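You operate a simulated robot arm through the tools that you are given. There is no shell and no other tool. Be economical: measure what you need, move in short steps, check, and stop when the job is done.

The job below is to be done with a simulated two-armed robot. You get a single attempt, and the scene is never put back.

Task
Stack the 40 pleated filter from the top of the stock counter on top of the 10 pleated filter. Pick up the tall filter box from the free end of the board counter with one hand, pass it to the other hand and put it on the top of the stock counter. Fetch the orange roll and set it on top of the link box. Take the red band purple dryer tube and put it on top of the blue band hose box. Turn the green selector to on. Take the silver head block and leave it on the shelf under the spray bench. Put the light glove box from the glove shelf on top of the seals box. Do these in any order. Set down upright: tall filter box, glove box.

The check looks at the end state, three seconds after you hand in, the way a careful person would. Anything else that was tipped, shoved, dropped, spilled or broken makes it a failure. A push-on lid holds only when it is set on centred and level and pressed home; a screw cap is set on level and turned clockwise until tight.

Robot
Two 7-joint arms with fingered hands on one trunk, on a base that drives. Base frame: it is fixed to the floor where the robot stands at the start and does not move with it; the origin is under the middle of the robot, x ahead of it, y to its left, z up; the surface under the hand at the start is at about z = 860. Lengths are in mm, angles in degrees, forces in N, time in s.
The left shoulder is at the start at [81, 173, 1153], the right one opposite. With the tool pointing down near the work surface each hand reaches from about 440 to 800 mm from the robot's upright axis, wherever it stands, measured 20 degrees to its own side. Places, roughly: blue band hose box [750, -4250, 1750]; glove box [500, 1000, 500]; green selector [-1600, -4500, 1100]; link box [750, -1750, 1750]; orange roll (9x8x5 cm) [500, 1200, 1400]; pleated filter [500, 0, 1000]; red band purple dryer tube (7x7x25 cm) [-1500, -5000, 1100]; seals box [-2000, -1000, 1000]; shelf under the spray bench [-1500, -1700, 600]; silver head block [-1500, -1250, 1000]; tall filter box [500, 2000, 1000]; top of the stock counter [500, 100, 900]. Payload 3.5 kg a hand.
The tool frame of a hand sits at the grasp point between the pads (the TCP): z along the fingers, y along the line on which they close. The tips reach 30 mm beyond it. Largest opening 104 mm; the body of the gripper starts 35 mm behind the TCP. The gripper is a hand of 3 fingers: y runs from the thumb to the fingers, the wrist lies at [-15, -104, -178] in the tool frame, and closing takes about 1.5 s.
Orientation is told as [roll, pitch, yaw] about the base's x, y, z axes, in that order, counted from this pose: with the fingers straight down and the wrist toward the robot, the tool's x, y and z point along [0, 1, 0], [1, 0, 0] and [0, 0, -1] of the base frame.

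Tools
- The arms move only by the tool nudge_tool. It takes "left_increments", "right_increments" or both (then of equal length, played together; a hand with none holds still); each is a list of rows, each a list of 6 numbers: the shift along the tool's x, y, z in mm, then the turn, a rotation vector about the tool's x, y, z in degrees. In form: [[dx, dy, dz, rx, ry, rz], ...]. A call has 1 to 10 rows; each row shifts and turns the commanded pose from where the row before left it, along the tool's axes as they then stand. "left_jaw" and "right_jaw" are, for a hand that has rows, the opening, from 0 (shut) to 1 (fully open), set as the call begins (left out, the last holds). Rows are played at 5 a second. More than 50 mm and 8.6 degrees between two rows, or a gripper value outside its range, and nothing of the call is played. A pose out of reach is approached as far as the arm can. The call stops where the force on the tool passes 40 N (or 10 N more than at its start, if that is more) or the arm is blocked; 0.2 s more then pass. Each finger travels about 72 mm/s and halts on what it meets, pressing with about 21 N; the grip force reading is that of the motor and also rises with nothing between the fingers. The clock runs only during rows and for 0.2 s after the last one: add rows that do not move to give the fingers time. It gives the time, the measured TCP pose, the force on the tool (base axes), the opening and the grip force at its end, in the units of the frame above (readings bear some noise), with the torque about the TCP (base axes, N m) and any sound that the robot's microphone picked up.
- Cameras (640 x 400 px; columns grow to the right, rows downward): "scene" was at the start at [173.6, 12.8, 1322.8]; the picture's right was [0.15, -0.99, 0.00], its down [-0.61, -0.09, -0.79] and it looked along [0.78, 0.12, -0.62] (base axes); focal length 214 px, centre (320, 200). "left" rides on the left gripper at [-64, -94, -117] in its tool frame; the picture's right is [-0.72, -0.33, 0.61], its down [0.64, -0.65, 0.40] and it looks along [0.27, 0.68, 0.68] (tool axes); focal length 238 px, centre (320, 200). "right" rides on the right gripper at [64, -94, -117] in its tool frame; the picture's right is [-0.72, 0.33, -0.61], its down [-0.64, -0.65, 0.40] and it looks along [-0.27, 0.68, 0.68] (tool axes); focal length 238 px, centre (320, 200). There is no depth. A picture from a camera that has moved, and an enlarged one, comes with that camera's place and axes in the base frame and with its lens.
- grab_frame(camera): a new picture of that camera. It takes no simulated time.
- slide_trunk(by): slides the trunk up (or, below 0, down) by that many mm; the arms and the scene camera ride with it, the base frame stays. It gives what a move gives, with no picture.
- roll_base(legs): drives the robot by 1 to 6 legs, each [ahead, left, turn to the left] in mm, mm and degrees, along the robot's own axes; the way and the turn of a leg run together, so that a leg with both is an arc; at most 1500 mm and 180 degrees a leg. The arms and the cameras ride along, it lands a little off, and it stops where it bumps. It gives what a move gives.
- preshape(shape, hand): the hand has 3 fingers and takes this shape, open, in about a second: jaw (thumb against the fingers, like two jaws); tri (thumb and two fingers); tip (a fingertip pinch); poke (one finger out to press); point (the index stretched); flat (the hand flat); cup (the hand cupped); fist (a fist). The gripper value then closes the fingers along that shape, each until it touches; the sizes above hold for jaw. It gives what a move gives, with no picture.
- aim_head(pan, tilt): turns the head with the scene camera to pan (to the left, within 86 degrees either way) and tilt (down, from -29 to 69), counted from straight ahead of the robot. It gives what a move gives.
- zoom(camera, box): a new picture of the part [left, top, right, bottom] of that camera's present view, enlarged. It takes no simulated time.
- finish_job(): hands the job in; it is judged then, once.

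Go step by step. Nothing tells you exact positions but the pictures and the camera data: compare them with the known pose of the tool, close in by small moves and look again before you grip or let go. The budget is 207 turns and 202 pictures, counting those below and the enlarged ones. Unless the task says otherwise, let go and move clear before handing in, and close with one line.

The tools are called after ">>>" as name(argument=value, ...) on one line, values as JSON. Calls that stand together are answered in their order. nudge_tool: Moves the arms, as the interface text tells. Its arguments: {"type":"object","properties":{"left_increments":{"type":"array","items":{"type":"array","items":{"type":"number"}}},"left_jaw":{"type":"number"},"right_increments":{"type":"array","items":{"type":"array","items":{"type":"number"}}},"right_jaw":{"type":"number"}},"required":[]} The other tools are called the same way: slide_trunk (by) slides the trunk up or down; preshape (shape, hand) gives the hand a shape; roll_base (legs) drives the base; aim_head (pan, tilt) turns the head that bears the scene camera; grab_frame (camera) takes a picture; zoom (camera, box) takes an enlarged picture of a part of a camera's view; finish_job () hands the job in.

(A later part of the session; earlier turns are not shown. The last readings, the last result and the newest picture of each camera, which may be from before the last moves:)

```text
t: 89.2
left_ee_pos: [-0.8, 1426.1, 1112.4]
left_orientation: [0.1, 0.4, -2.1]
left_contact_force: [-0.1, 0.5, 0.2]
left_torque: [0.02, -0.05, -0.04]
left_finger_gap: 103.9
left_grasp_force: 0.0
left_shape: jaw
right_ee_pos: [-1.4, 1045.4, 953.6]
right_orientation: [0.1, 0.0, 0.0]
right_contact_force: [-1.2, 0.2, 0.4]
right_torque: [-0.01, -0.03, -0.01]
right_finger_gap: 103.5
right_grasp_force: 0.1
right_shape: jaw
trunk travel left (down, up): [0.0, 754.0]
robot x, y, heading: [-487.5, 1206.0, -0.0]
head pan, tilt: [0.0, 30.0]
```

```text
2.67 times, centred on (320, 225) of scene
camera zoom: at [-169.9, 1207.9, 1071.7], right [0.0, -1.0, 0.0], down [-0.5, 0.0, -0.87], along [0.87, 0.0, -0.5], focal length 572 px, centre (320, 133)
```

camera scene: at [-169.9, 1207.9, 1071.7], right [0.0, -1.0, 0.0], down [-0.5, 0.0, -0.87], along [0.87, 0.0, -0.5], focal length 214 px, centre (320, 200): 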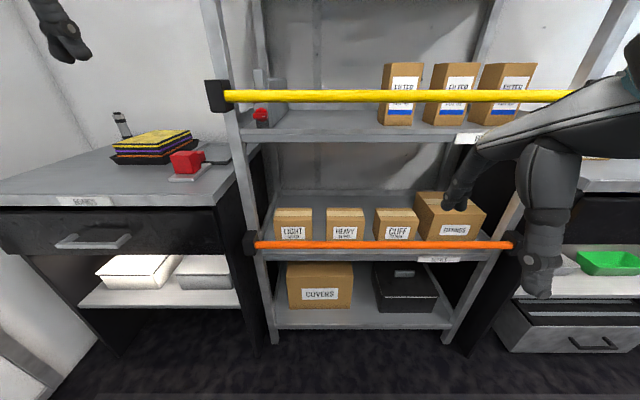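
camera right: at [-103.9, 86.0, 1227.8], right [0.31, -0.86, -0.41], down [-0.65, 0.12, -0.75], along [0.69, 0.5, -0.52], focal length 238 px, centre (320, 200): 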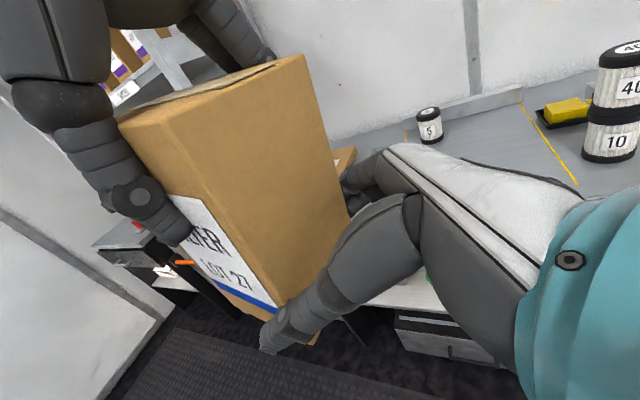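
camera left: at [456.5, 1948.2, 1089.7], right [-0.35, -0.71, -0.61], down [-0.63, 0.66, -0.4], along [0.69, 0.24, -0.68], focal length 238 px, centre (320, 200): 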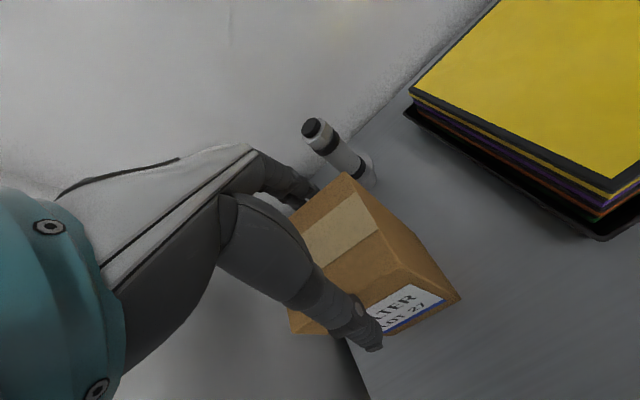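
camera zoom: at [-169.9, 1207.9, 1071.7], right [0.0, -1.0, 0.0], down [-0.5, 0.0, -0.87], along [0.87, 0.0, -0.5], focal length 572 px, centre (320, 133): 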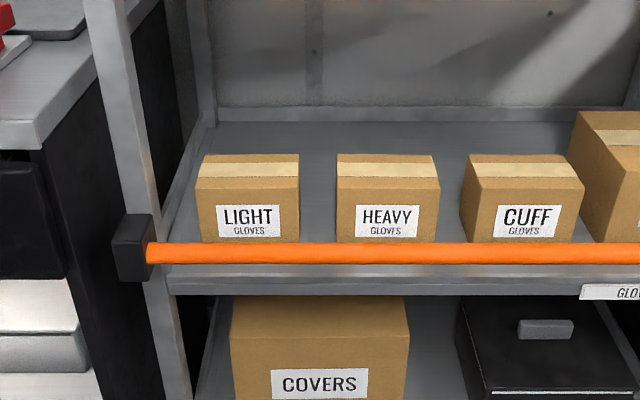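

The glove box is between shelves behind the orange bar, so clearance matters. I'll lower the left hand to shelf height and use its camera for a closer look.

>>> nudge_tool(left_increments=[[0, 0, 43, 0, 0, 0.5], [0, 0, 43, 0, 0, 0.5], [0, 0, 43, 0, 0, 0], [0, 0, 43, 0, 0, 0], [0, 0, 43, 0, 0, 0], [0, 0, 43, 0, 0, 0], [0, 0, 43, 0, 0, 0], [0, 0, 35, 0, 0, 0], [0, 0, 0, 0, 0, 0]], left_jaw=1)

>>> grab_frame(camera="left")

>>> grab_frame(camera="scene")

```text
t: 91.2
left_ee_pos: [27.4, 1427.3, 787.2]
left_orientation: [0.0, 0.5, -3.3]
left_contact_force: [0.6, -0.2, -1.2]
left_torque: [0.0, -0.03, -0.01]
left_finger_gap: 104.0
left_grasp_force: 0.1
left_shape: jaw
left hand out of reach, approached as far as the arm can: row 7, 8
right_ee_pos: [-0.9, 1045.9, 953.7]
right_orientation: [-0.1, 0.0, 0.0]
right_contact_force: [-0.1, -0.3, -0.7]
right_torque: [0.0, 0.02, 0.02]
right_finger_gap: 103.6
right_grasp_force: 0.1
right_shape: jaw
trunk travel left (down, up): [0.0, 754.0]
robot x, y, heading: [-488.0, 1209.1, -0.0]
head pan, tilt: [0.0, 30.0]
```

```text
144 pictures are left
camera left: at [-68.4, 1369.1, 904.6], right [-0.37, -0.7, -0.61], down [-0.62, 0.68, -0.4], along [0.69, 0.23, -0.68], focal length 238 px, centre (320, 200)
```

left: 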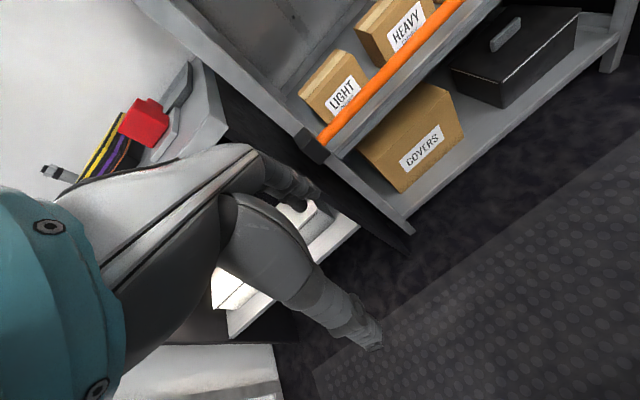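

```text
143 pictures are left
camera scene: at [-169.5, 1207.9, 1071.5], right [0.0, -1.0, 0.0], down [-0.5, 0.0, -0.87], along [0.87, 0.0, -0.5], focal length 214 px, centre (320, 200)
```

scene: 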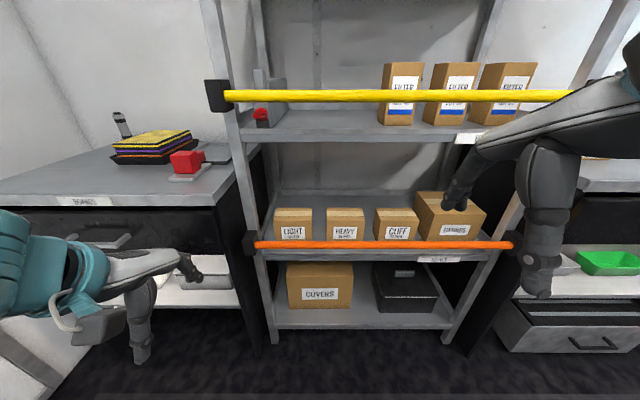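

Let me zoom the left camera on the LIGHT box to triangulate with the scene view.

>>> zoom(camera="left", box=[270, 20, 400, 160])

>>> zoom(camera="scene", box=[240, 180, 360, 270])

```text
2.86 times, centred on (335, 90) of left
camera zoom: at [-68.4, 1369.1, 904.6], right [-0.37, -0.7, -0.61], down [-0.62, 0.68, -0.4], along [0.69, 0.23, -0.68], focal length 681 px, centre (277, 514)
```

zoom: 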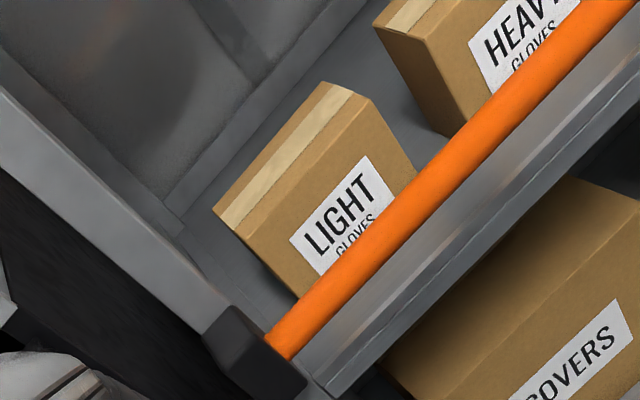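

```text
4.44 times, centred on (300, 225) of scene
camera zoom: at [-169.5, 1207.9, 1071.5], right [0.0, -1.0, 0.0], down [-0.5, 0.0, -0.87], along [0.87, 0.0, -0.5], focal length 953 px, centre (409, 89)
```

zoom: 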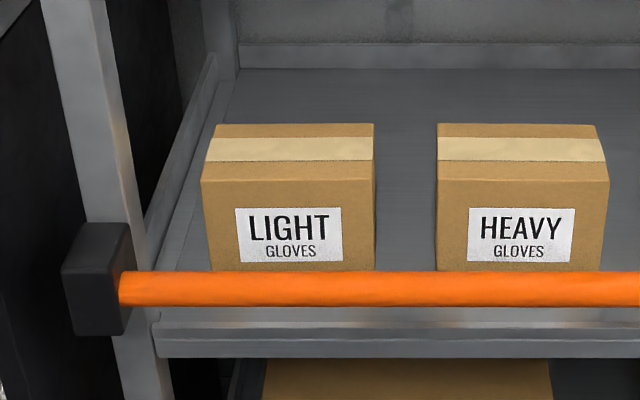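

Triangulated: the LIGHT box is about 130 wide, 70 deep, front face x≈426, y 1235–1365, top z≈655; orange bar at about x 330, z 620. I'll tuck the right hand, centre the left one, and drive closer.

>>> nudge_tool(right_increments=[[0, -40, 0, 0, 0, 0], [0, -40, 0, 0, 0, 0], [0, -40, 0, 0, 0, 0], [0, -40, 0, 0, 0, 0]], left_increments=[[-20, 10, 0, 0, 0, -1], [-20, 10, 0, 0, 0, -1], [-20, 0, 0, 0, 0, -1], [-20, 0, 0, 0, 0, -0.3]])

>>> roll_base(legs=[[200, -50, 0]])

>>> grab_frame(camera="left")

>>> grab_frame(camera="scene")

```text
t: 92.2
left_ee_pos: [45.9, 1345.8, 787.9]
left_orientation: [-0.1, 0.2, 0.2]
left_contact_force: [-0.6, -0.4, -0.6]
left_torque: [0.01, 0.0, 0.02]
left_finger_gap: 104.0
left_grasp_force: 0.1
left_shape: jaw
right_ee_pos: [-160.0, 1044.1, 955.3]
right_orientation: [0.0, 0.1, -0.1]
right_contact_force: [0.1, -0.1, -1.7]
right_torque: [0.01, -0.02, -0.02]
right_finger_gap: 103.6
right_grasp_force: 0.0
right_shape: jaw
trunk travel left (down, up): [0.0, 754.0]
robot x, y, heading: [-487.2, 1205.9, -0.1]
head pan, tilt: [0.0, 30.0]
```

```text
t: 93.8
left_ee_pos: [248.9, 1297.4, 785.9]
left_orientation: [0.1, 0.4, 0.2]
left_contact_force: [0.3, -0.5, 0.1]
left_torque: [0.0, 0.03, -0.03]
left_finger_gap: 103.8
left_grasp_force: 0.1
left_shape: jaw
right_ee_pos: [43.6, 995.5, 955.6]
right_orientation: [0.0, -0.1, 0.0]
right_contact_force: [-0.1, 0.4, -0.4]
right_torque: [0.01, 0.01, -0.04]
right_finger_gap: 103.7
right_grasp_force: 0.1
right_shape: jaw
trunk travel left (down, up): [0.0, 754.0]
robot x, y, heading: [-286.1, 1153.4, 0.0]
head pan, tilt: [0.0, 30.0]
```

```text
140 pictures are left
camera left: at [156.5, 1231.8, 903.9], right [-0.33, -0.72, -0.61], down [-0.66, 0.64, -0.4], along [0.68, 0.27, -0.68], focal length 238 px, centre (320, 200)
```

left: 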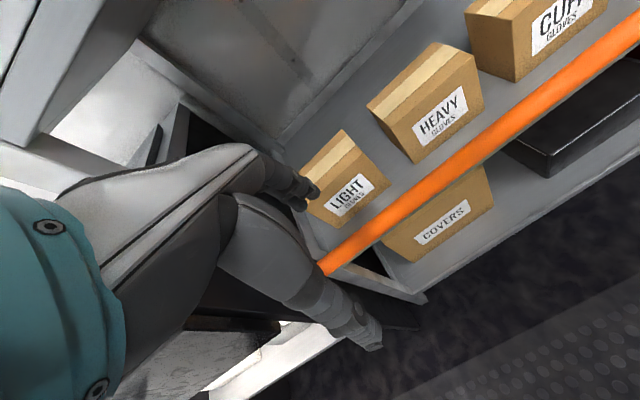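

```text
139 pictures are left
camera scene: at [33.5, 1157.3, 1071.4], right [0.0, -1.0, 0.0], down [-0.5, 0.0, -0.87], along [0.87, 0.0, -0.5], focal length 214 px, centre (320, 200)
```

scene: 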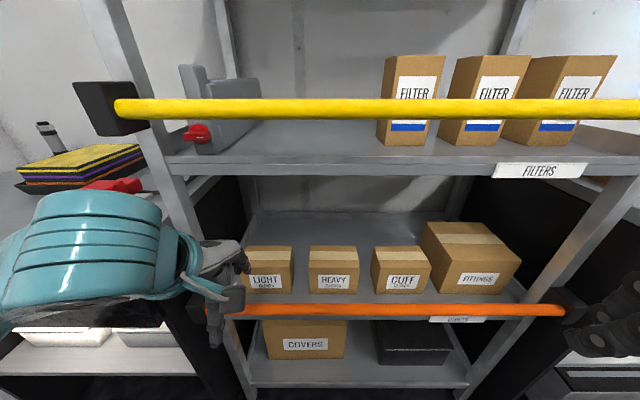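

Now zoom both views for a precise fix on the box.

>>> zoom(camera="left", box=[290, 110, 420, 260])

>>> zoom(camera="scene", box=[225, 220, 345, 320])

```text
2.67 times, centred on (355, 185) of left
camera zoom: at [156.5, 1231.8, 903.9], right [-0.33, -0.72, -0.61], down [-0.66, 0.64, -0.4], along [0.68, 0.27, -0.68], focal length 636 px, centre (227, 240)
```

zoom: 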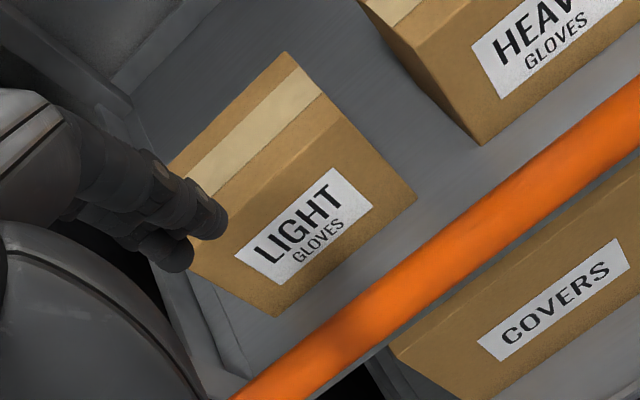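

```text
4.00 times, centred on (285, 270) of scene
camera zoom: at [33.5, 1157.3, 1071.4], right [0.0, -1.0, 0.0], down [-0.5, 0.0, -0.87], along [0.87, 0.0, -0.5], focal length 858 px, centre (460, -80)
```

zoom: 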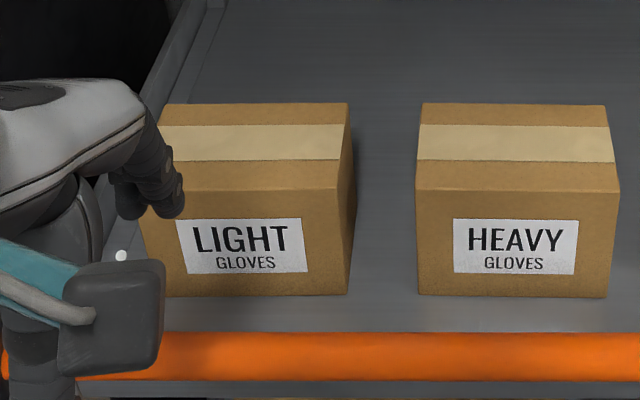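

Box fix: front x≈443, depth ≈87, y 1240–1373, top z≈625, shelf z≈531, bar at x 309 / z 644, upper shelf lip bottom at z 940. I'll tilt the left hand 25° forward and lower it so it can slip between bar and lip.

>>> nudge_tool(left_increments=[[0, 0, 25, 0, 0, 0], [0, 0, 25, 0, 0, 0], [0, 0, 0, -8.4, 0, 0], [0, 0, 0, -8.4, 0, 0], [0, 0, 0, -8.2, 0, 0], [0, 0, 0, 0, 0, 0]], left_jaw=1)

>>> grab_frame(camera="scene")

```text
t: 95.2
left_ee_pos: [279.2, 1280.4, 731.4]
left_orientation: [0.0, -24.7, 0.2]
left_contact_force: [-0.3, 0.1, 0.1]
left_torque: [0.0, 0.03, 0.03]
left_finger_gap: 104.0
left_grasp_force: 0.0
left_shape: jaw
left hand out of reach, approached as far as the arm can: row 4, 5
right_ee_pos: [44.1, 994.8, 954.9]
right_orientation: [0.0, 0.0, 0.2]
right_contact_force: [0.1, -1.0, -0.9]
right_torque: [0.0, -0.02, 0.01]
right_finger_gap: 103.5
right_grasp_force: 0.0
right_shape: jaw
trunk travel left (down, up): [0.0, 754.0]
robot x, y, heading: [-284.5, 1156.2, 0.2]
head pan, tilt: [0.0, 30.0]
```

```text
136 pictures are left
camera scene: at [33.3, 1157.3, 1071.5], right [0.0, -1.0, 0.0], down [-0.5, 0.0, -0.87], along [0.87, 0.0, -0.5], focal length 214 px, centre (320, 200)
```

scene: 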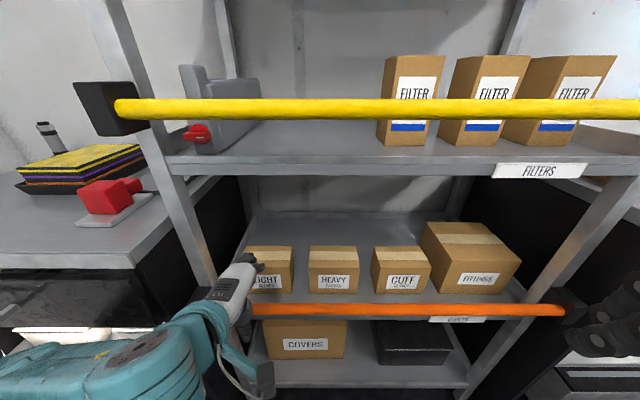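

The hand fits between bar and lip. I'll raise 10 mm, shift left 26, and roll forward 130 mm to bring it over the box.

>>> nudge_tool(left_increments=[[13, 6, -11, 0, 0, 0], [13, 0, 0, 0, 0, 0], [0, 0, 0, 0, 0, 0]], left_jaw=1)

>>> roll_base(legs=[[130, 0, 0]])

>>> grab_frame(camera="scene")

>>> grab_frame(camera="left")

```text
t: 96.0
left_ee_pos: [289.8, 1303.5, 743.3]
left_orientation: [0.1, -24.6, 0.1]
left_contact_force: [0.2, -0.6, -0.4]
left_torque: [0.01, -0.02, -0.02]
left_finger_gap: 103.8
left_grasp_force: 0.0
left_shape: jaw
left hand out of reach, approached as far as the arm can: row 1, 2
right_ee_pos: [43.1, 994.3, 954.6]
right_orientation: [0.0, 0.0, 0.1]
right_contact_force: [-0.5, -0.1, 0.5]
right_torque: [0.02, 0.0, 0.06]
right_finger_gap: 103.6
right_grasp_force: 0.1
right_shape: jaw
trunk travel left (down, up): [0.0, 754.0]
robot x, y, heading: [-283.7, 1152.8, 0.1]
head pan, tilt: [0.0, 30.0]
```

```text
t: 97.5
left_ee_pos: [414.7, 1305.2, 751.8]
left_orientation: [0.3, -25.6, 0.3]
left_contact_force: [-0.5, 0.2, 0.4]
left_torque: [0.03, 0.01, -0.06]
left_finger_gap: 104.1
left_grasp_force: 0.1
left_shape: jaw
right_ee_pos: [170.6, 992.6, 956.1]
right_orientation: [0.3, -0.4, 0.4]
right_contact_force: [0.7, 1.1, -0.2]
right_torque: [-0.01, 0.01, 0.02]
right_finger_gap: 103.6
right_grasp_force: 0.0
right_shape: jaw
trunk travel left (down, up): [0.0, 754.0]
robot x, y, heading: [-152.3, 1154.0, 0.4]
head pan, tilt: [0.0, 30.0]
stopped in leg 1: the robot was blocked; the commanded pose is now the measured one
```

```text
135 pictures are left
camera scene: at [157.2, 1154.9, 1074.2], right [0.01, -1.0, 0.0], down [-0.49, 0.0, -0.87], along [0.87, 0.01, -0.49], focal length 214 px, centre (320, 200)
```

scene: 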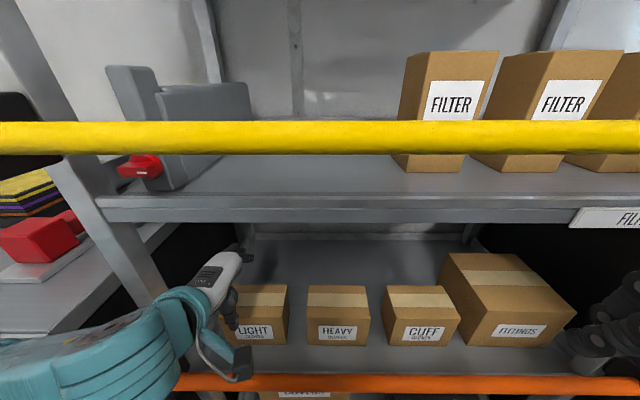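

```text
134 pictures are left
camera left: at [280.4, 1239.9, 816.4], right [-0.02, -0.72, -0.7], down [-0.42, 0.64, -0.64], along [0.91, 0.28, -0.32], focal length 238 px, centre (320, 200)
```

left: 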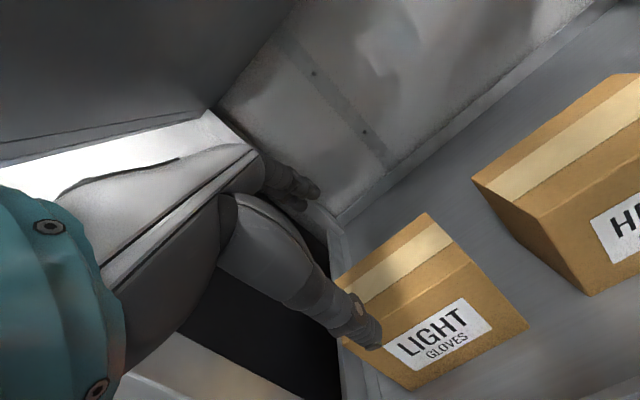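

The base bumped the rack at x≈-152, so I'll back off 15 mm. Then I'll bring the left hand over the box while levelling it.

>>> roll_base(legs=[[-18, 0, -0.4]])

>>> grab_frame(camera="scene")

```text
t: 98.1
left_ee_pos: [413.1, 1306.0, 753.1]
left_orientation: [0.0, -25.9, 0.4]
left_contact_force: [1.0, -0.1, 0.2]
left_torque: [0.02, -0.01, -0.02]
left_finger_gap: 104.0
left_grasp_force: 0.0
left_shape: jaw
right_ee_pos: [170.4, 992.7, 955.1]
right_orientation: [0.2, -0.2, 0.5]
right_contact_force: [-0.2, -0.5, 0.3]
right_torque: [0.04, 0.01, 0.03]
right_finger_gap: 104.1
right_grasp_force: 0.1
right_shape: jaw
trunk travel left (down, up): [0.0, 754.0]
robot x, y, heading: [-158.0, 1154.3, 0.8]
head pan, tilt: [0.0, 30.0]
stopped in leg 1: the robot was blocked; the commanded pose is now the measured one
```

```text
133 pictures are left
camera scene: at [157.6, 1155.2, 1073.1], right [0.01, -1.0, 0.0], down [-0.5, 0.0, -0.87], along [0.87, 0.01, -0.5], focal length 214 px, centre (320, 200)
```

scene: 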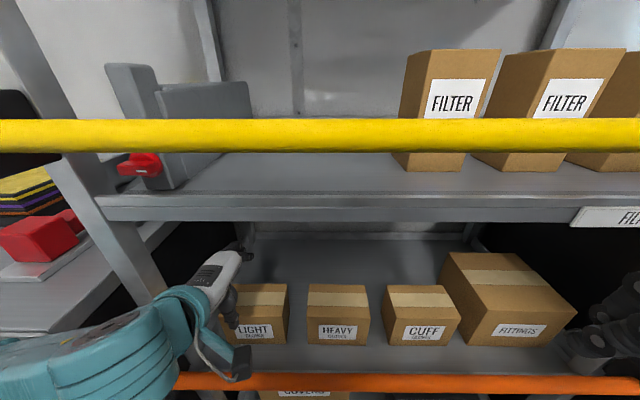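

It's still blocked in reverse, so something is snagged. I'll look down-left and down-right at the arms before moving anything.

>>> aim_head(pan=60, tilt=45)

>>> grab_frame(camera="scene")

>>> aim_head(pan=-10, tilt=68)

>>> grab_frame(camera="scene")

```text
t: 99.4
left_ee_pos: [414.1, 1305.3, 752.3]
left_orientation: [0.1, -25.7, 0.4]
left_contact_force: [1.0, 0.8, 0.7]
left_torque: [0.0, 0.05, 0.04]
left_finger_gap: 103.9
left_grasp_force: 0.0
left_shape: jaw
right_ee_pos: [170.1, 993.3, 956.1]
right_orientation: [0.2, -0.3, 0.5]
right_contact_force: [-0.1, 0.6, -0.4]
right_torque: [0.02, 0.02, -0.01]
right_finger_gap: 103.6
right_grasp_force: 0.0
right_shape: jaw
trunk travel left (down, up): [0.0, 754.0]
robot x, y, heading: [-155.6, 1152.2, 0.6]
head pan, tilt: [60.0, 45.0]
```

```text
132 pictures are left
camera scene: at [107.1, 1225.4, 1051.0], right [0.87, -0.49, 0.0], down [-0.34, -0.61, -0.71], along [0.35, 0.62, -0.7], focal length 214 px, centre (320, 200)
```

scene: 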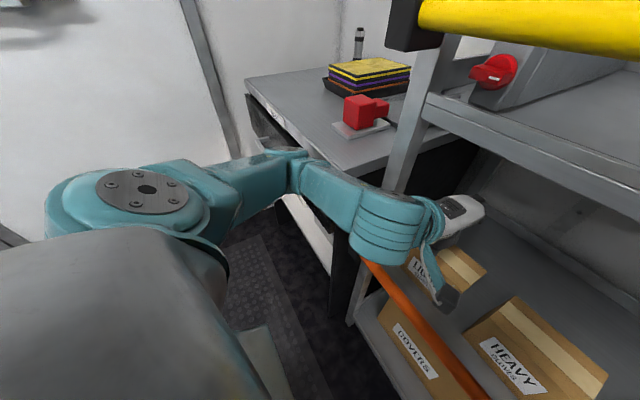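

```text
t: 100.8
left_ee_pos: [413.7, 1305.4, 751.4]
left_orientation: [0.2, -25.8, 0.3]
left_contact_force: [-0.4, 0.2, -0.3]
left_torque: [0.01, 0.01, 0.01]
left_finger_gap: 104.1
left_grasp_force: 0.0
left_shape: jaw
right_ee_pos: [169.2, 992.4, 955.1]
right_orientation: [0.2, -0.3, 0.5]
right_contact_force: [0.1, 0.2, -0.2]
right_torque: [0.0, 0.01, 0.01]
right_finger_gap: 103.9
right_grasp_force: 0.1
right_shape: jaw
trunk travel left (down, up): [0.0, 754.0]
robot x, y, heading: [-155.6, 1150.5, 0.4]
head pan, tilt: [-10.0, 68.0]
```

```text
131 pictures are left
camera scene: at [123.2, 1145.8, 1022.7], right [-0.16, -0.99, 0.0], down [-0.91, 0.15, -0.38], along [0.38, -0.06, -0.92], focal length 214 px, centre (320, 200)
```

scene: 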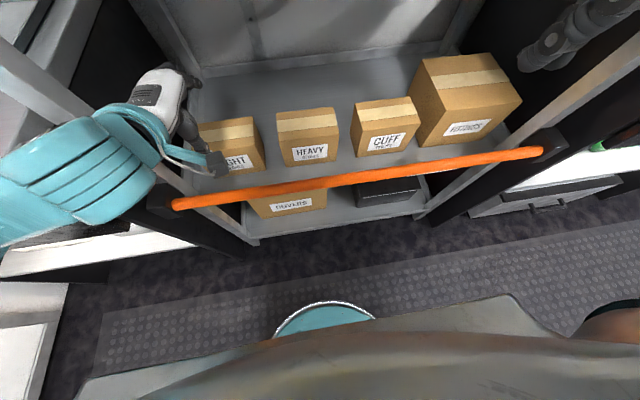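

The elbow is right at the board counter's front. Let me zoom in there before choosing an escape direction.

>>> aim_head(pan=70, tilt=40)

>>> zoom(camera="scene", box=[180, 80, 440, 280])

```text
t: 102.4
left_ee_pos: [414.0, 1305.8, 752.0]
left_orientation: [0.1, -25.6, 0.4]
left_contact_force: [0.1, -0.2, 0.6]
left_torque: [-0.03, -0.02, 0.01]
left_finger_gap: 103.9
left_grasp_force: 0.0
left_shape: jaw
right_ee_pos: [170.0, 994.6, 956.4]
right_orientation: [0.2, -0.5, 0.5]
right_contact_force: [-0.3, 0.2, -0.6]
right_torque: [-0.03, -0.03, 0.01]
right_finger_gap: 103.8
right_grasp_force: 0.1
right_shape: jaw
trunk travel left (down, up): [0.0, 754.0]
robot x, y, heading: [-151.8, 1154.6, 0.4]
head pan, tilt: [70.0, 40.0]
```

```text
2.00 times, centred on (310, 180) of scene
camera zoom: at [95.1, 1235.4, 1058.2], right [0.94, -0.33, 0.01], down [-0.21, -0.6, -0.77], along [0.26, 0.72, -0.64], focal length 429 px, centre (340, 240)
```

zoom: 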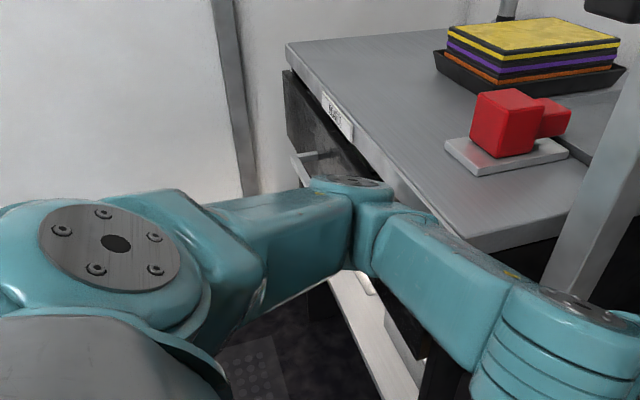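

The elbow is pressing on the counter front next to the drawer handle. I'll ease the base to the right to release it.

>>> roll_base(legs=[[0, -15, 0]])

>>> zoom(camera="scene", box=[180, 80, 440, 280])

```text
t: 103.1
left_ee_pos: [416.5, 1305.8, 753.9]
left_orientation: [0.2, -26.0, 0.9]
left_contact_force: [-0.2, 0.3, 0.1]
left_torque: [-0.02, -0.01, -0.01]
left_finger_gap: 103.8
left_grasp_force: 0.0
left_shape: jaw
right_ee_pos: [171.5, 990.7, 955.5]
right_orientation: [0.0, 0.0, 0.6]
right_contact_force: [-0.3, -0.1, -0.6]
right_torque: [0.0, 0.03, -0.04]
right_finger_gap: 103.8
right_grasp_force: 0.1
right_shape: jaw
trunk travel left (down, up): [0.0, 754.0]
robot x, y, heading: [-156.4, 1149.4, 0.8]
head pan, tilt: [70.0, 40.0]
stopped in leg 1: the robot was blocked; the commanded pose is now the measured one
```

```text
2.00 times, centred on (310, 180) of scene
camera zoom: at [96.8, 1232.5, 1057.0], right [0.94, -0.33, 0.0], down [-0.21, -0.61, -0.77], along [0.26, 0.72, -0.64], focal length 429 px, centre (340, 240)
```

zoom: 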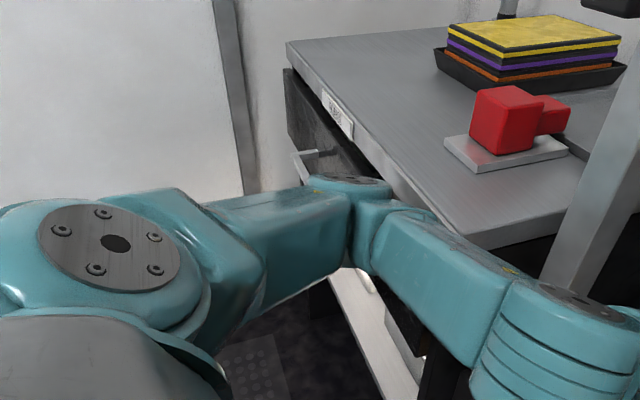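

The elbow seems to be touching the counter's front edge, and each call frees a few mm. I'll retry backing straight out.

>>> roll_base(legs=[[-60, 0, 0]])

>>> zoom(camera="scene", box=[180, 80, 440, 280])

```text
t: 104.1
left_ee_pos: [359.1, 1305.9, 749.3]
left_orientation: [0.0, -25.7, 0.9]
left_contact_force: [-1.5, -1.1, -0.2]
left_torque: [0.02, 0.0, -0.01]
left_finger_gap: 104.0
left_grasp_force: 0.0
left_shape: jaw
right_ee_pos: [115.1, 990.6, 953.8]
right_orientation: [0.0, -0.1, 0.5]
right_contact_force: [-0.1, -0.8, -0.3]
right_torque: [0.02, 0.06, 0.01]
right_finger_gap: 104.0
right_grasp_force: 0.0
right_shape: jaw
trunk travel left (down, up): [0.0, 754.0]
robot x, y, heading: [-216.9, 1151.7, 0.5]
head pan, tilt: [70.0, 40.0]
```

```text
2.00 times, centred on (310, 180) of scene
camera zoom: at [40.5, 1233.0, 1056.2], right [0.94, -0.33, 0.0], down [-0.21, -0.61, -0.77], along [0.26, 0.72, -0.64], focal length 429 px, centre (340, 240)
```

zoom: 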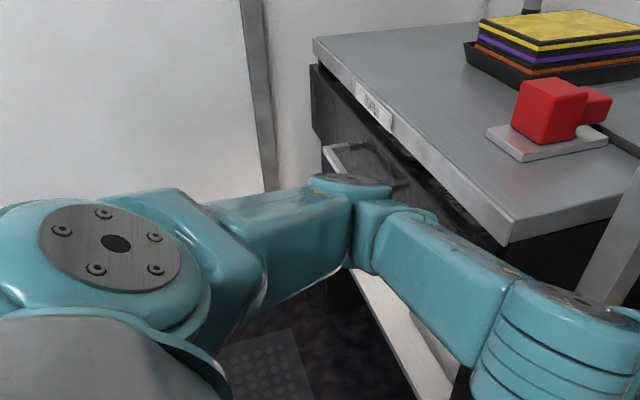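

Freed, and the counter items look untouched. The left elbow has no room here, so I'll use the right hand for the glove box with the robot further left and the left arm tucked. First back away.

>>> roll_base(legs=[[-270, 0, -0.5]])

>>> nudge_tool(left_increments=[[0, 0, -20, 8.5, 0, 0], [0, 0, -20, 8.5, 0, 0], [0, 0, -20, 8.5, 0, 0], [0, 0, -45, 0, 0, 0], [0, 0, -45, 0, 0, 0], [0, 0, -45, 0, 0, 0], [0, -40, -20, 0, 0, 0], [0, -40, 0, 0, 0, 0], [0, -40, 0, 0, 0, 0], [0, -40, 0, 0, 0, 0]], right_increments=[[0, 40, 0, 0, 0, 0], [0, 45, 0, 0, 0, 0], [0, 45, 0, 0, 0, 0], [0, 45, 0, 0, 0, 0], [0, 0, 43, 0, 0, 0], [0, 0, 43, 0, 0, 0], [0, 0, 43, 0, 0, 0], [0, 0, 43, 0, 0, 0], [0, 0, 0, 0, 0, 0], [0, 0, 0, 0, 0, 0]])

>>> aim_head(pan=0, tilt=30)

>>> roll_base(legs=[[0, 210, 0]])

>>> grab_frame(camera="scene")

```text
t: 106.0
left_ee_pos: [95.6, 1299.2, 749.5]
left_orientation: [0.0, -25.7, 0.4]
left_contact_force: [-0.3, 0.1, 0.4]
left_torque: [0.02, -0.02, -0.01]
left_finger_gap: 104.1
left_grasp_force: 0.1
left_shape: jaw
right_ee_pos: [-152.2, 987.7, 954.2]
right_orientation: [0.0, 0.2, 0.0]
right_contact_force: [0.3, 0.5, -0.2]
right_torque: [0.0, 0.03, 0.05]
right_finger_gap: 103.8
right_grasp_force: 0.1
right_shape: jaw
trunk travel left (down, up): [0.0, 754.0]
robot x, y, heading: [-485.9, 1147.3, 0.1]
head pan, tilt: [70.0, 40.0]
```

```text
t: 108.2
left_ee_pos: [-79.0, 1299.7, 964.3]
left_orientation: [-1.2, -0.2, 1.8]
left_contact_force: [-0.8, 4.7, 14.1]
left_torque: [-1.58, 1.36, -0.5]
left_finger_gap: 104.0
left_grasp_force: 0.0
left_shape: jaw
right_ee_pos: [28.7, 989.4, 782.4]
right_orientation: [0.0, 0.1, 0.0]
right_contact_force: [-0.5, 0.3, -0.1]
right_torque: [-0.03, 0.0, 0.02]
right_finger_gap: 103.7
right_grasp_force: 0.1
right_shape: jaw
right hand out of reach, approached as far as the arm can: row 8
trunk travel left (down, up): [0.0, 754.0]
robot x, y, heading: [-483.5, 1148.2, 0.4]
head pan, tilt: [70.0, 40.0]
stopped in row 10 (left hand): the force on the tool passed its limit at 74 N (the readings are from after the stop); the commanded pose is now the measured one
```

```text
t: 109.7
left_ee_pos: [-72.4, 1300.0, 969.3]
left_orientation: [-3.1, 0.1, 4.2]
left_contact_force: [100.6, 2.6, 55.5]
left_torque: [-4.08, 17.72, 6.73]
left_finger_gap: 103.8
left_grasp_force: 0.0
left_shape: jaw
right_ee_pos: [28.5, 989.1, 783.3]
right_orientation: [-0.1, 0.0, 0.0]
right_contact_force: [0.4, -0.1, 0.1]
right_torque: [0.01, 0.01, 0.0]
right_finger_gap: 103.6
right_grasp_force: 0.1
right_shape: jaw
trunk travel left (down, up): [0.0, 754.0]
robot x, y, heading: [-478.8, 1149.5, 0.1]
head pan, tilt: [0.0, 30.0]
```

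```text
t: 111.3
left_ee_pos: [-73.3, 1510.1, 969.8]
left_orientation: [-3.3, -0.1, 4.0]
left_contact_force: [94.5, -4.8, 59.8]
left_torque: [-3.53, 17.35, 6.95]
left_finger_gap: 104.1
left_grasp_force: 0.1
left_shape: jaw
right_ee_pos: [28.1, 1198.7, 783.0]
right_orientation: [0.0, 0.1, -0.1]
right_contact_force: [-0.7, 0.2, -0.5]
right_torque: [-0.03, -0.01, -0.01]
right_finger_gap: 103.8
right_grasp_force: 0.1
right_shape: jaw
trunk travel left (down, up): [0.0, 754.0]
robot x, y, heading: [-484.5, 1361.0, 0.2]
head pan, tilt: [0.0, 30.0]
```

```text
127 pictures are left
camera scene: at [-171.8, 1393.0, 1062.1], right [0.37, -0.93, 0.0], down [-0.55, -0.22, -0.81], along [0.75, 0.3, -0.59], focal length 214 px, centre (320, 200)
```

scene: 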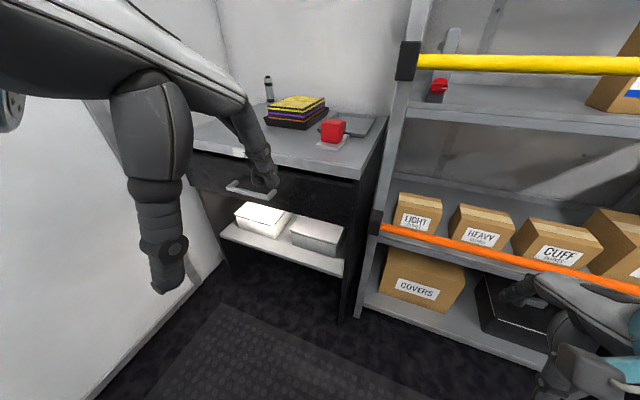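

The tucked left wrist is touching the robot's own head. I'll move that hand forward and outward, away from it.

>>> nudge_tool(left_increments=[[20, 35, 0, 0, 0, 0], [30, 30, 0, 0, 0, 0], [40, 0, 0, 0, 0, 0], [40, 0, 0, 0, 0, 0]])

>>> aim_head(pan=0, tilt=30)

>>> grab_frame(camera="scene")

```text
t: 112.3
left_ee_pos: [-18.2, 1646.4, 959.2]
left_orientation: [-3.1, -0.1, 4.0]
left_contact_force: [0.1, 0.7, -0.1]
left_torque: [0.0, -0.02, 0.01]
left_finger_gap: 103.9
left_grasp_force: 0.0
left_shape: jaw
right_ee_pos: [27.9, 1198.3, 783.3]
right_orientation: [0.0, 0.1, -0.2]
right_contact_force: [0.1, 0.7, 0.3]
right_torque: [0.02, 0.02, 0.0]
right_finger_gap: 103.8
right_grasp_force: 0.1
right_shape: jaw
trunk travel left (down, up): [0.0, 754.0]
robot x, y, heading: [-480.5, 1360.4, 0.0]
head pan, tilt: [0.0, 30.0]
```

```text
t: 112.9
left_ee_pos: [-17.5, 1644.4, 961.1]
left_orientation: [-3.3, -0.1, 4.0]
left_contact_force: [-0.2, 0.6, -0.1]
left_torque: [0.0, 0.0, 0.02]
left_finger_gap: 103.9
left_grasp_force: 0.0
left_shape: jaw
right_ee_pos: [28.2, 1198.4, 784.1]
right_orientation: [0.0, 0.1, -0.2]
right_contact_force: [-1.2, -0.6, -0.1]
right_torque: [-0.03, 0.04, 0.04]
right_finger_gap: 103.9
right_grasp_force: 0.1
right_shape: jaw
trunk travel left (down, up): [0.0, 754.0]
robot x, y, heading: [-481.6, 1361.4, 0.1]
head pan, tilt: [0.0, 30.0]
```

```text
126 pictures are left
camera scene: at [-162.6, 1360.5, 1071.5], right [0.0, -1.0, 0.0], down [-0.5, 0.0, -0.87], along [0.87, 0.0, -0.5], focal length 214 px, centre (320, 200)
```

scene: 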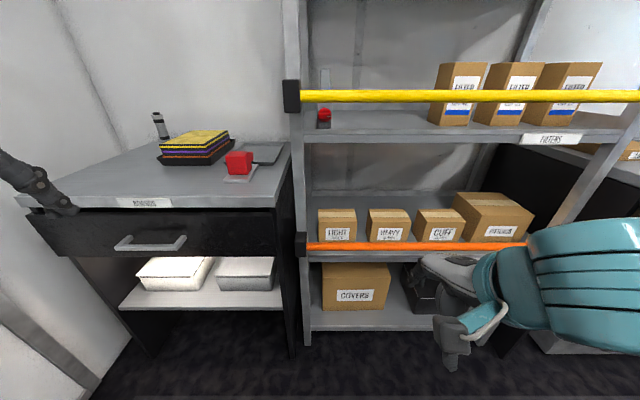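

Head is free and everything looks in place. Now I'll pose the right hand: shift left toward the box's line, tilt 25° forward.

>>> nudge_tool(right_increments=[[35, 20, 0, 0, 0, 0], [35, 20, 0, 0, 0, 0], [37, 20, 15, 0, 0, 0], [0, 20, 15, 0, 0, 0], [0, 0, 0, -8.5, 0, 0], [0, 0, 0, -8.5, 0, 0], [0, 0, 0, -8, 0, 0], [0, 0, 0, 0, 0, 0]], right_jaw=1)

>>> grab_frame(camera="scene")

```text
t: 114.7
left_ee_pos: [-17.8, 1644.2, 960.7]
left_orientation: [-3.3, -0.1, 4.0]
left_contact_force: [-0.3, 0.7, -0.4]
left_torque: [0.0, 0.0, -0.01]
left_finger_gap: 103.8
left_grasp_force: 0.1
left_shape: jaw
right_ee_pos: [108.2, 1307.3, 753.4]
right_orientation: [0.0, -25.0, -0.1]
right_contact_force: [-0.2, 0.8, -0.3]
right_torque: [0.02, -0.01, 0.05]
right_finger_gap: 103.7
right_grasp_force: 0.1
right_shape: jaw
trunk travel left (down, up): [0.0, 754.0]
robot x, y, heading: [-479.2, 1362.8, -0.3]
head pan, tilt: [0.0, 30.0]
```

```text
125 pictures are left
camera scene: at [-162.6, 1360.4, 1071.5], right [0.0, -1.0, 0.0], down [-0.5, 0.0, -0.87], along [0.87, 0.0, -0.5], focal length 214 px, centre (320, 200)
```

scene: 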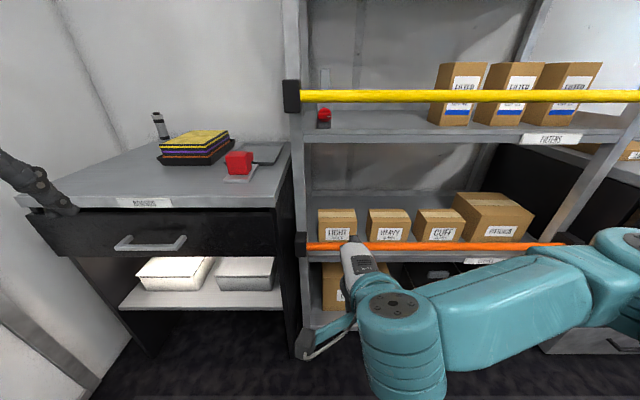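

The right hand is lined up at z 753. Driving forward 280 mm to pass it over the bar.

>>> roll_base(legs=[[280, 0, 0.2]])

>>> grab_frame(camera="scene")

>>> grab_frame(camera="right")

```text
t: 116.7
left_ee_pos: [262.0, 1647.4, 959.9]
left_orientation: [-3.3, -0.1, 4.1]
left_contact_force: [-0.3, -0.4, 0.1]
left_torque: [0.0, -0.02, 0.01]
left_finger_gap: 104.1
left_grasp_force: 0.0
left_shape: jaw
right_ee_pos: [389.4, 1308.8, 753.4]
right_orientation: [0.0, -25.0, 0.1]
right_contact_force: [0.1, -1.0, -0.6]
right_torque: [-0.02, 0.0, 0.0]
right_finger_gap: 103.8
right_grasp_force: 0.1
right_shape: jaw
trunk travel left (down, up): [0.0, 754.0]
robot x, y, heading: [-195.6, 1360.8, 0.3]
head pan, tilt: [0.0, 30.0]
```

```text
124 pictures are left
camera scene: at [118.3, 1362.0, 1071.4], right [0.0, -1.0, 0.0], down [-0.5, 0.0, -0.87], along [0.87, 0.0, -0.5], focal length 214 px, centre (320, 200)
```

scene: 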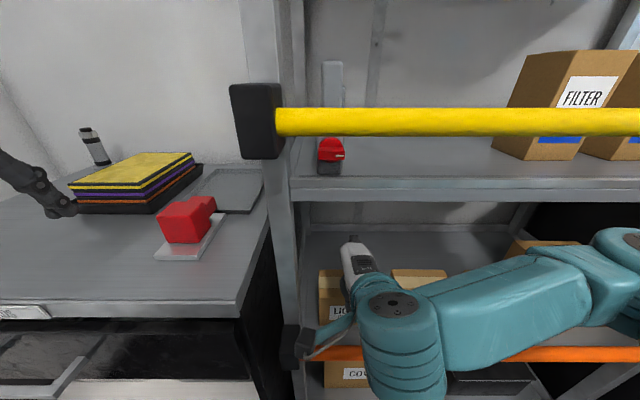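

```text
123 pictures are left
camera right: at [254.9, 1372.3, 819.3], right [0.04, -0.72, 0.69], down [-0.42, -0.64, -0.64], along [0.91, -0.27, -0.33], focal length 238 px, centre (320, 200)
```

right: 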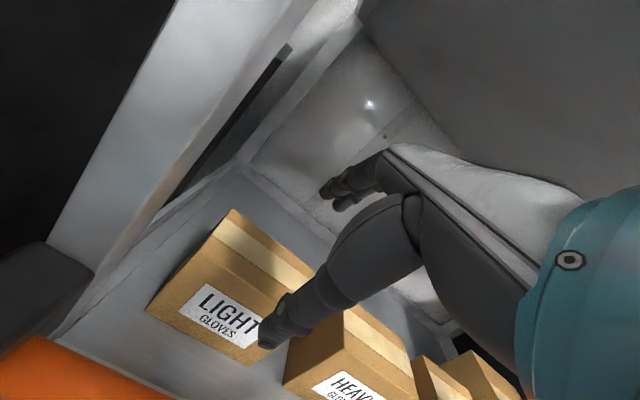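

I'll move the hand forward over the box, keeping the tilt, then look again.

>>> nudge_tool(right_increments=[[-1, 28.7, 34.3, 0, 0, 0], [-1, 28.7, 34.3, 0, 0, 0], [0, 0, 0, 0, 0, 0]], right_jaw=1)

>>> grab_frame(camera="right")

>>> zoom(camera="scene", box=[270, 180, 470, 380])

```text
t: 117.5
left_ee_pos: [261.3, 1646.5, 961.0]
left_orientation: [-3.5, -0.1, 4.3]
left_contact_force: [-0.1, 0.1, 0.3]
left_torque: [0.01, 0.04, -0.04]
left_finger_gap: 103.9
left_grasp_force: 0.1
left_shape: jaw
right_ee_pos: [471.3, 1309.4, 714.8]
right_orientation: [0.1, -24.8, 0.1]
right_contact_force: [1.7, 1.0, -0.3]
right_torque: [-0.03, 0.04, 0.0]
right_finger_gap: 103.9
right_grasp_force: 0.1
right_shape: jaw
trunk travel left (down, up): [0.0, 754.0]
robot x, y, heading: [-200.0, 1356.8, 0.2]
head pan, tilt: [0.0, 30.0]
```

```text
122 pictures are left
camera right: at [337.1, 1371.4, 780.6], right [0.04, -0.72, 0.69], down [-0.42, -0.64, -0.64], along [0.91, -0.27, -0.33], focal length 238 px, centre (320, 200)
```

right: 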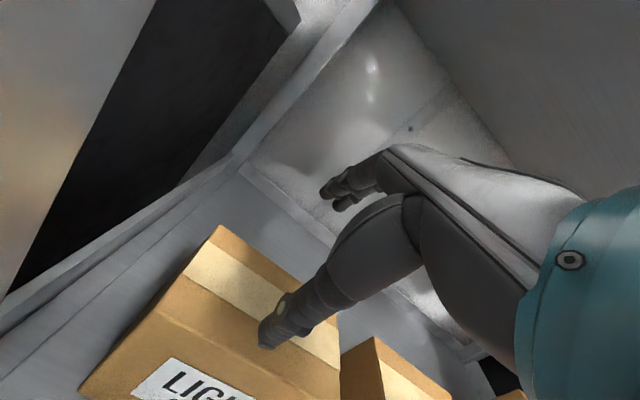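

```text
2.00 times, centred on (370, 280) of scene
camera zoom: at [118.1, 1361.9, 1071.5], right [0.0, -1.0, 0.0], down [-0.5, 0.0, -0.87], along [0.87, 0.0, -0.5], focal length 429 px, centre (220, 40)
```

zoom: 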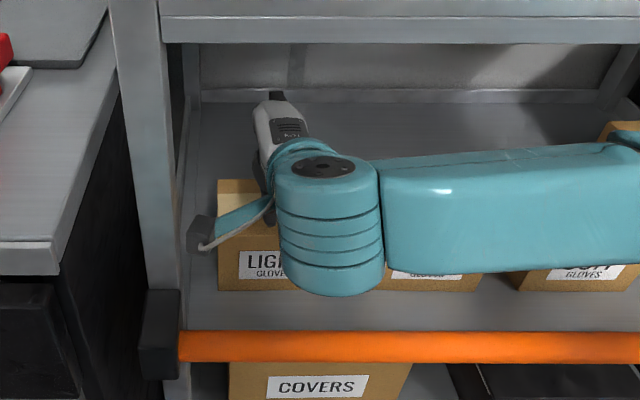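

The box top spans about x 432–525 and y 1240–1363, centre [479, 1303]. I'll level the hand just above it.

>>> nudge_tool(right_increments=[[-2, -3.6, 14.1, 8.3, 0, 0], [-2, -1.6, 14.5, 8.3, 0, 0], [-1, 0.5, 14.5, 8.2, 0, 0], [0, 0, 0, 0, 0, 0]], right_jaw=1)

>>> grab_frame(camera="right")

>>> zoom(camera="scene", box=[270, 180, 470, 380])

```text
t: 118.5
left_ee_pos: [260.9, 1646.9, 961.1]
left_orientation: [-3.3, -0.3, 4.2]
left_contact_force: [0.4, -0.4, -0.7]
left_torque: [-0.02, 0.01, -0.01]
left_finger_gap: 104.3
left_grasp_force: 0.1
left_shape: jaw
right_ee_pos: [476.7, 1302.8, 675.0]
right_orientation: [0.1, -0.2, 0.3]
right_contact_force: [-2.2, 1.9, 19.6]
right_torque: [-0.02, 1.48, -0.1]
right_finger_gap: 103.7
right_grasp_force: 0.0
right_shape: jaw
trunk travel left (down, up): [0.0, 754.0]
robot x, y, heading: [-200.0, 1361.0, 0.1]
head pan, tilt: [0.0, 30.0]
```

```text
120 pictures are left
camera right: at [381.9, 1366.2, 791.1], right [0.33, -0.72, 0.61], down [-0.65, -0.64, -0.41], along [0.69, -0.27, -0.68], focal length 238 px, centre (320, 200)
```

right: 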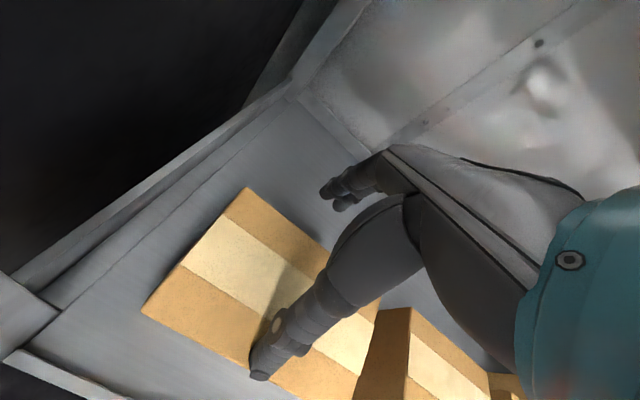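

```text
2.00 times, centred on (370, 280) of scene
camera zoom: at [116.4, 1362.2, 1072.2], right [0.0, -1.0, 0.0], down [-0.5, 0.0, -0.87], along [0.87, 0.0, -0.5], focal length 429 px, centre (220, 40)
```

zoom: 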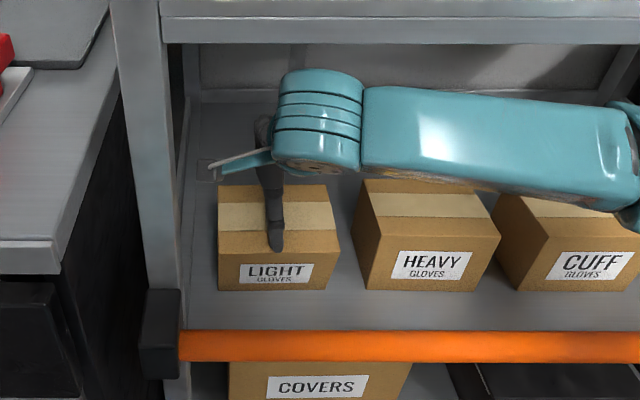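

The thumb touched down on the box top (which is at z≈645), so the box is nearer than thought: centre about x 448. I'll lift 15 mm and shift back 28 mm.

>>> nudge_tool(right_increments=[[0, 0, -15, 0, 0, 0], [0, -28, 0, 0, 0, 0], [0, 0, 0, 0, 0, 0]], right_jaw=1)

>>> grab_frame(camera="right")

>>> zoom(camera="scene", box=[300, 230, 400, 340])

```text
t: 119.3
left_ee_pos: [262.4, 1647.0, 959.4]
left_orientation: [-3.2, -0.2, 4.2]
left_contact_force: [0.0, 0.4, 0.1]
left_torque: [0.04, -0.05, 0.0]
left_finger_gap: 103.8
left_grasp_force: 0.1
left_shape: jaw
right_ee_pos: [447.7, 1302.3, 686.6]
right_orientation: [0.0, 0.0, 0.1]
right_contact_force: [1.1, 0.1, 0.8]
right_torque: [-0.01, 0.0, -0.01]
right_finger_gap: 103.9
right_grasp_force: 0.0
right_shape: jaw
trunk travel left (down, up): [0.0, 754.0]
robot x, y, heading: [-203.1, 1361.0, 0.3]
head pan, tilt: [0.0, 30.0]
```

```text
118 pictures are left
camera right: at [353.2, 1365.7, 803.7], right [0.33, -0.72, 0.61], down [-0.65, -0.64, -0.4], along [0.68, -0.27, -0.68], focal length 238 px, centre (320, 200)
```

right: 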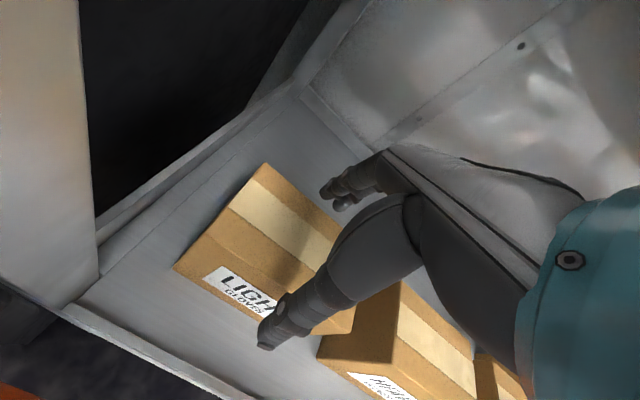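

```text
3.64 times, centred on (350, 285) of scene
camera zoom: at [118.1, 1361.9, 1071.4], right [0.0, -1.0, 0.0], down [-0.5, 0.0, -0.87], along [0.87, 0.0, -0.5], focal length 780 px, centre (211, -109)
```

zoom: 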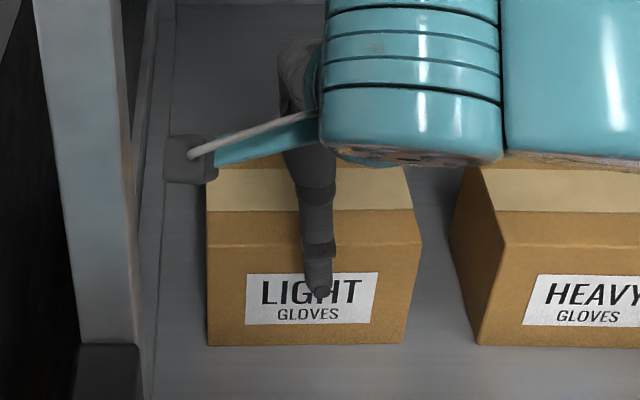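

Zooming the hand camera to find the front edge exactly.

>>> zoom(camera="right", box=[160, 150, 360, 360])

```text
1.90 times, centred on (260, 255) of right
camera zoom: at [353.2, 1365.7, 803.7], right [0.33, -0.72, 0.61], down [-0.65, -0.64, -0.4], along [0.68, -0.27, -0.68], focal length 454 px, centre (434, 95)
```

zoom: 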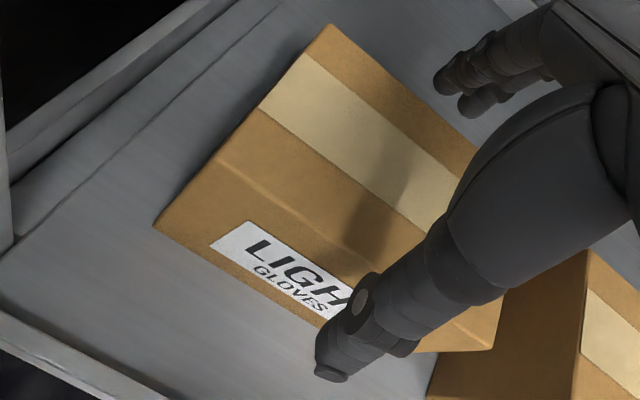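

The box spans x 419–501, so the TCP should be at x 461. Shifting +13 mm and descending to z 620.

>>> nudge_tool(right_increments=[[0, 13, 0, 0, 0, 0], [0, 0, 25, 0, 0, 0], [0, 0, 20, 0, 0, 0], [0, 0, 20, 0, 0, 0], [0, 0, 0, 0, 0, 0]], right_jaw=1)

>>> grab_frame(camera="right")

```text
t: 120.5
left_ee_pos: [258.4, 1646.1, 962.1]
left_orientation: [-3.3, -0.3, 4.2]
left_contact_force: [-0.5, -0.5, -0.3]
left_torque: [0.0, 0.0, 0.0]
left_finger_gap: 103.9
left_grasp_force: 0.1
left_shape: jaw
right_ee_pos: [462.7, 1303.5, 630.9]
right_orientation: [0.3, -0.8, 0.2]
right_contact_force: [-2.4, -1.0, 35.9]
right_torque: [0.2, 0.12, 0.0]
right_finger_gap: 103.8
right_grasp_force: 0.0
right_shape: jaw
trunk travel left (down, up): [0.0, 754.0]
robot x, y, heading: [-197.5, 1361.0, 0.3]
head pan, tilt: [0.0, 30.0]
```

```text
115 pictures are left
camera right: at [366.8, 1366.3, 746.2], right [0.32, -0.72, 0.61], down [-0.65, -0.64, -0.42], along [0.69, -0.26, -0.67], focal length 238 px, centre (320, 200)
```

right: 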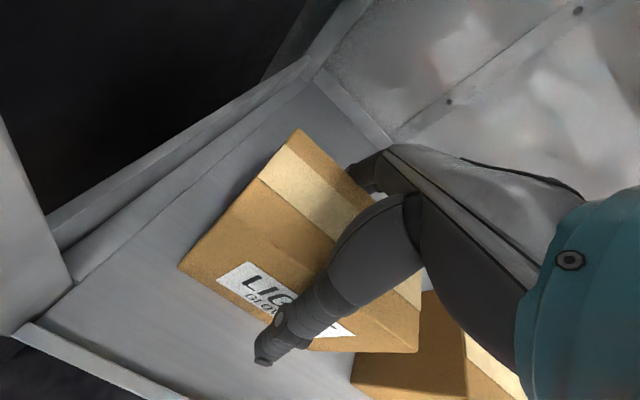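

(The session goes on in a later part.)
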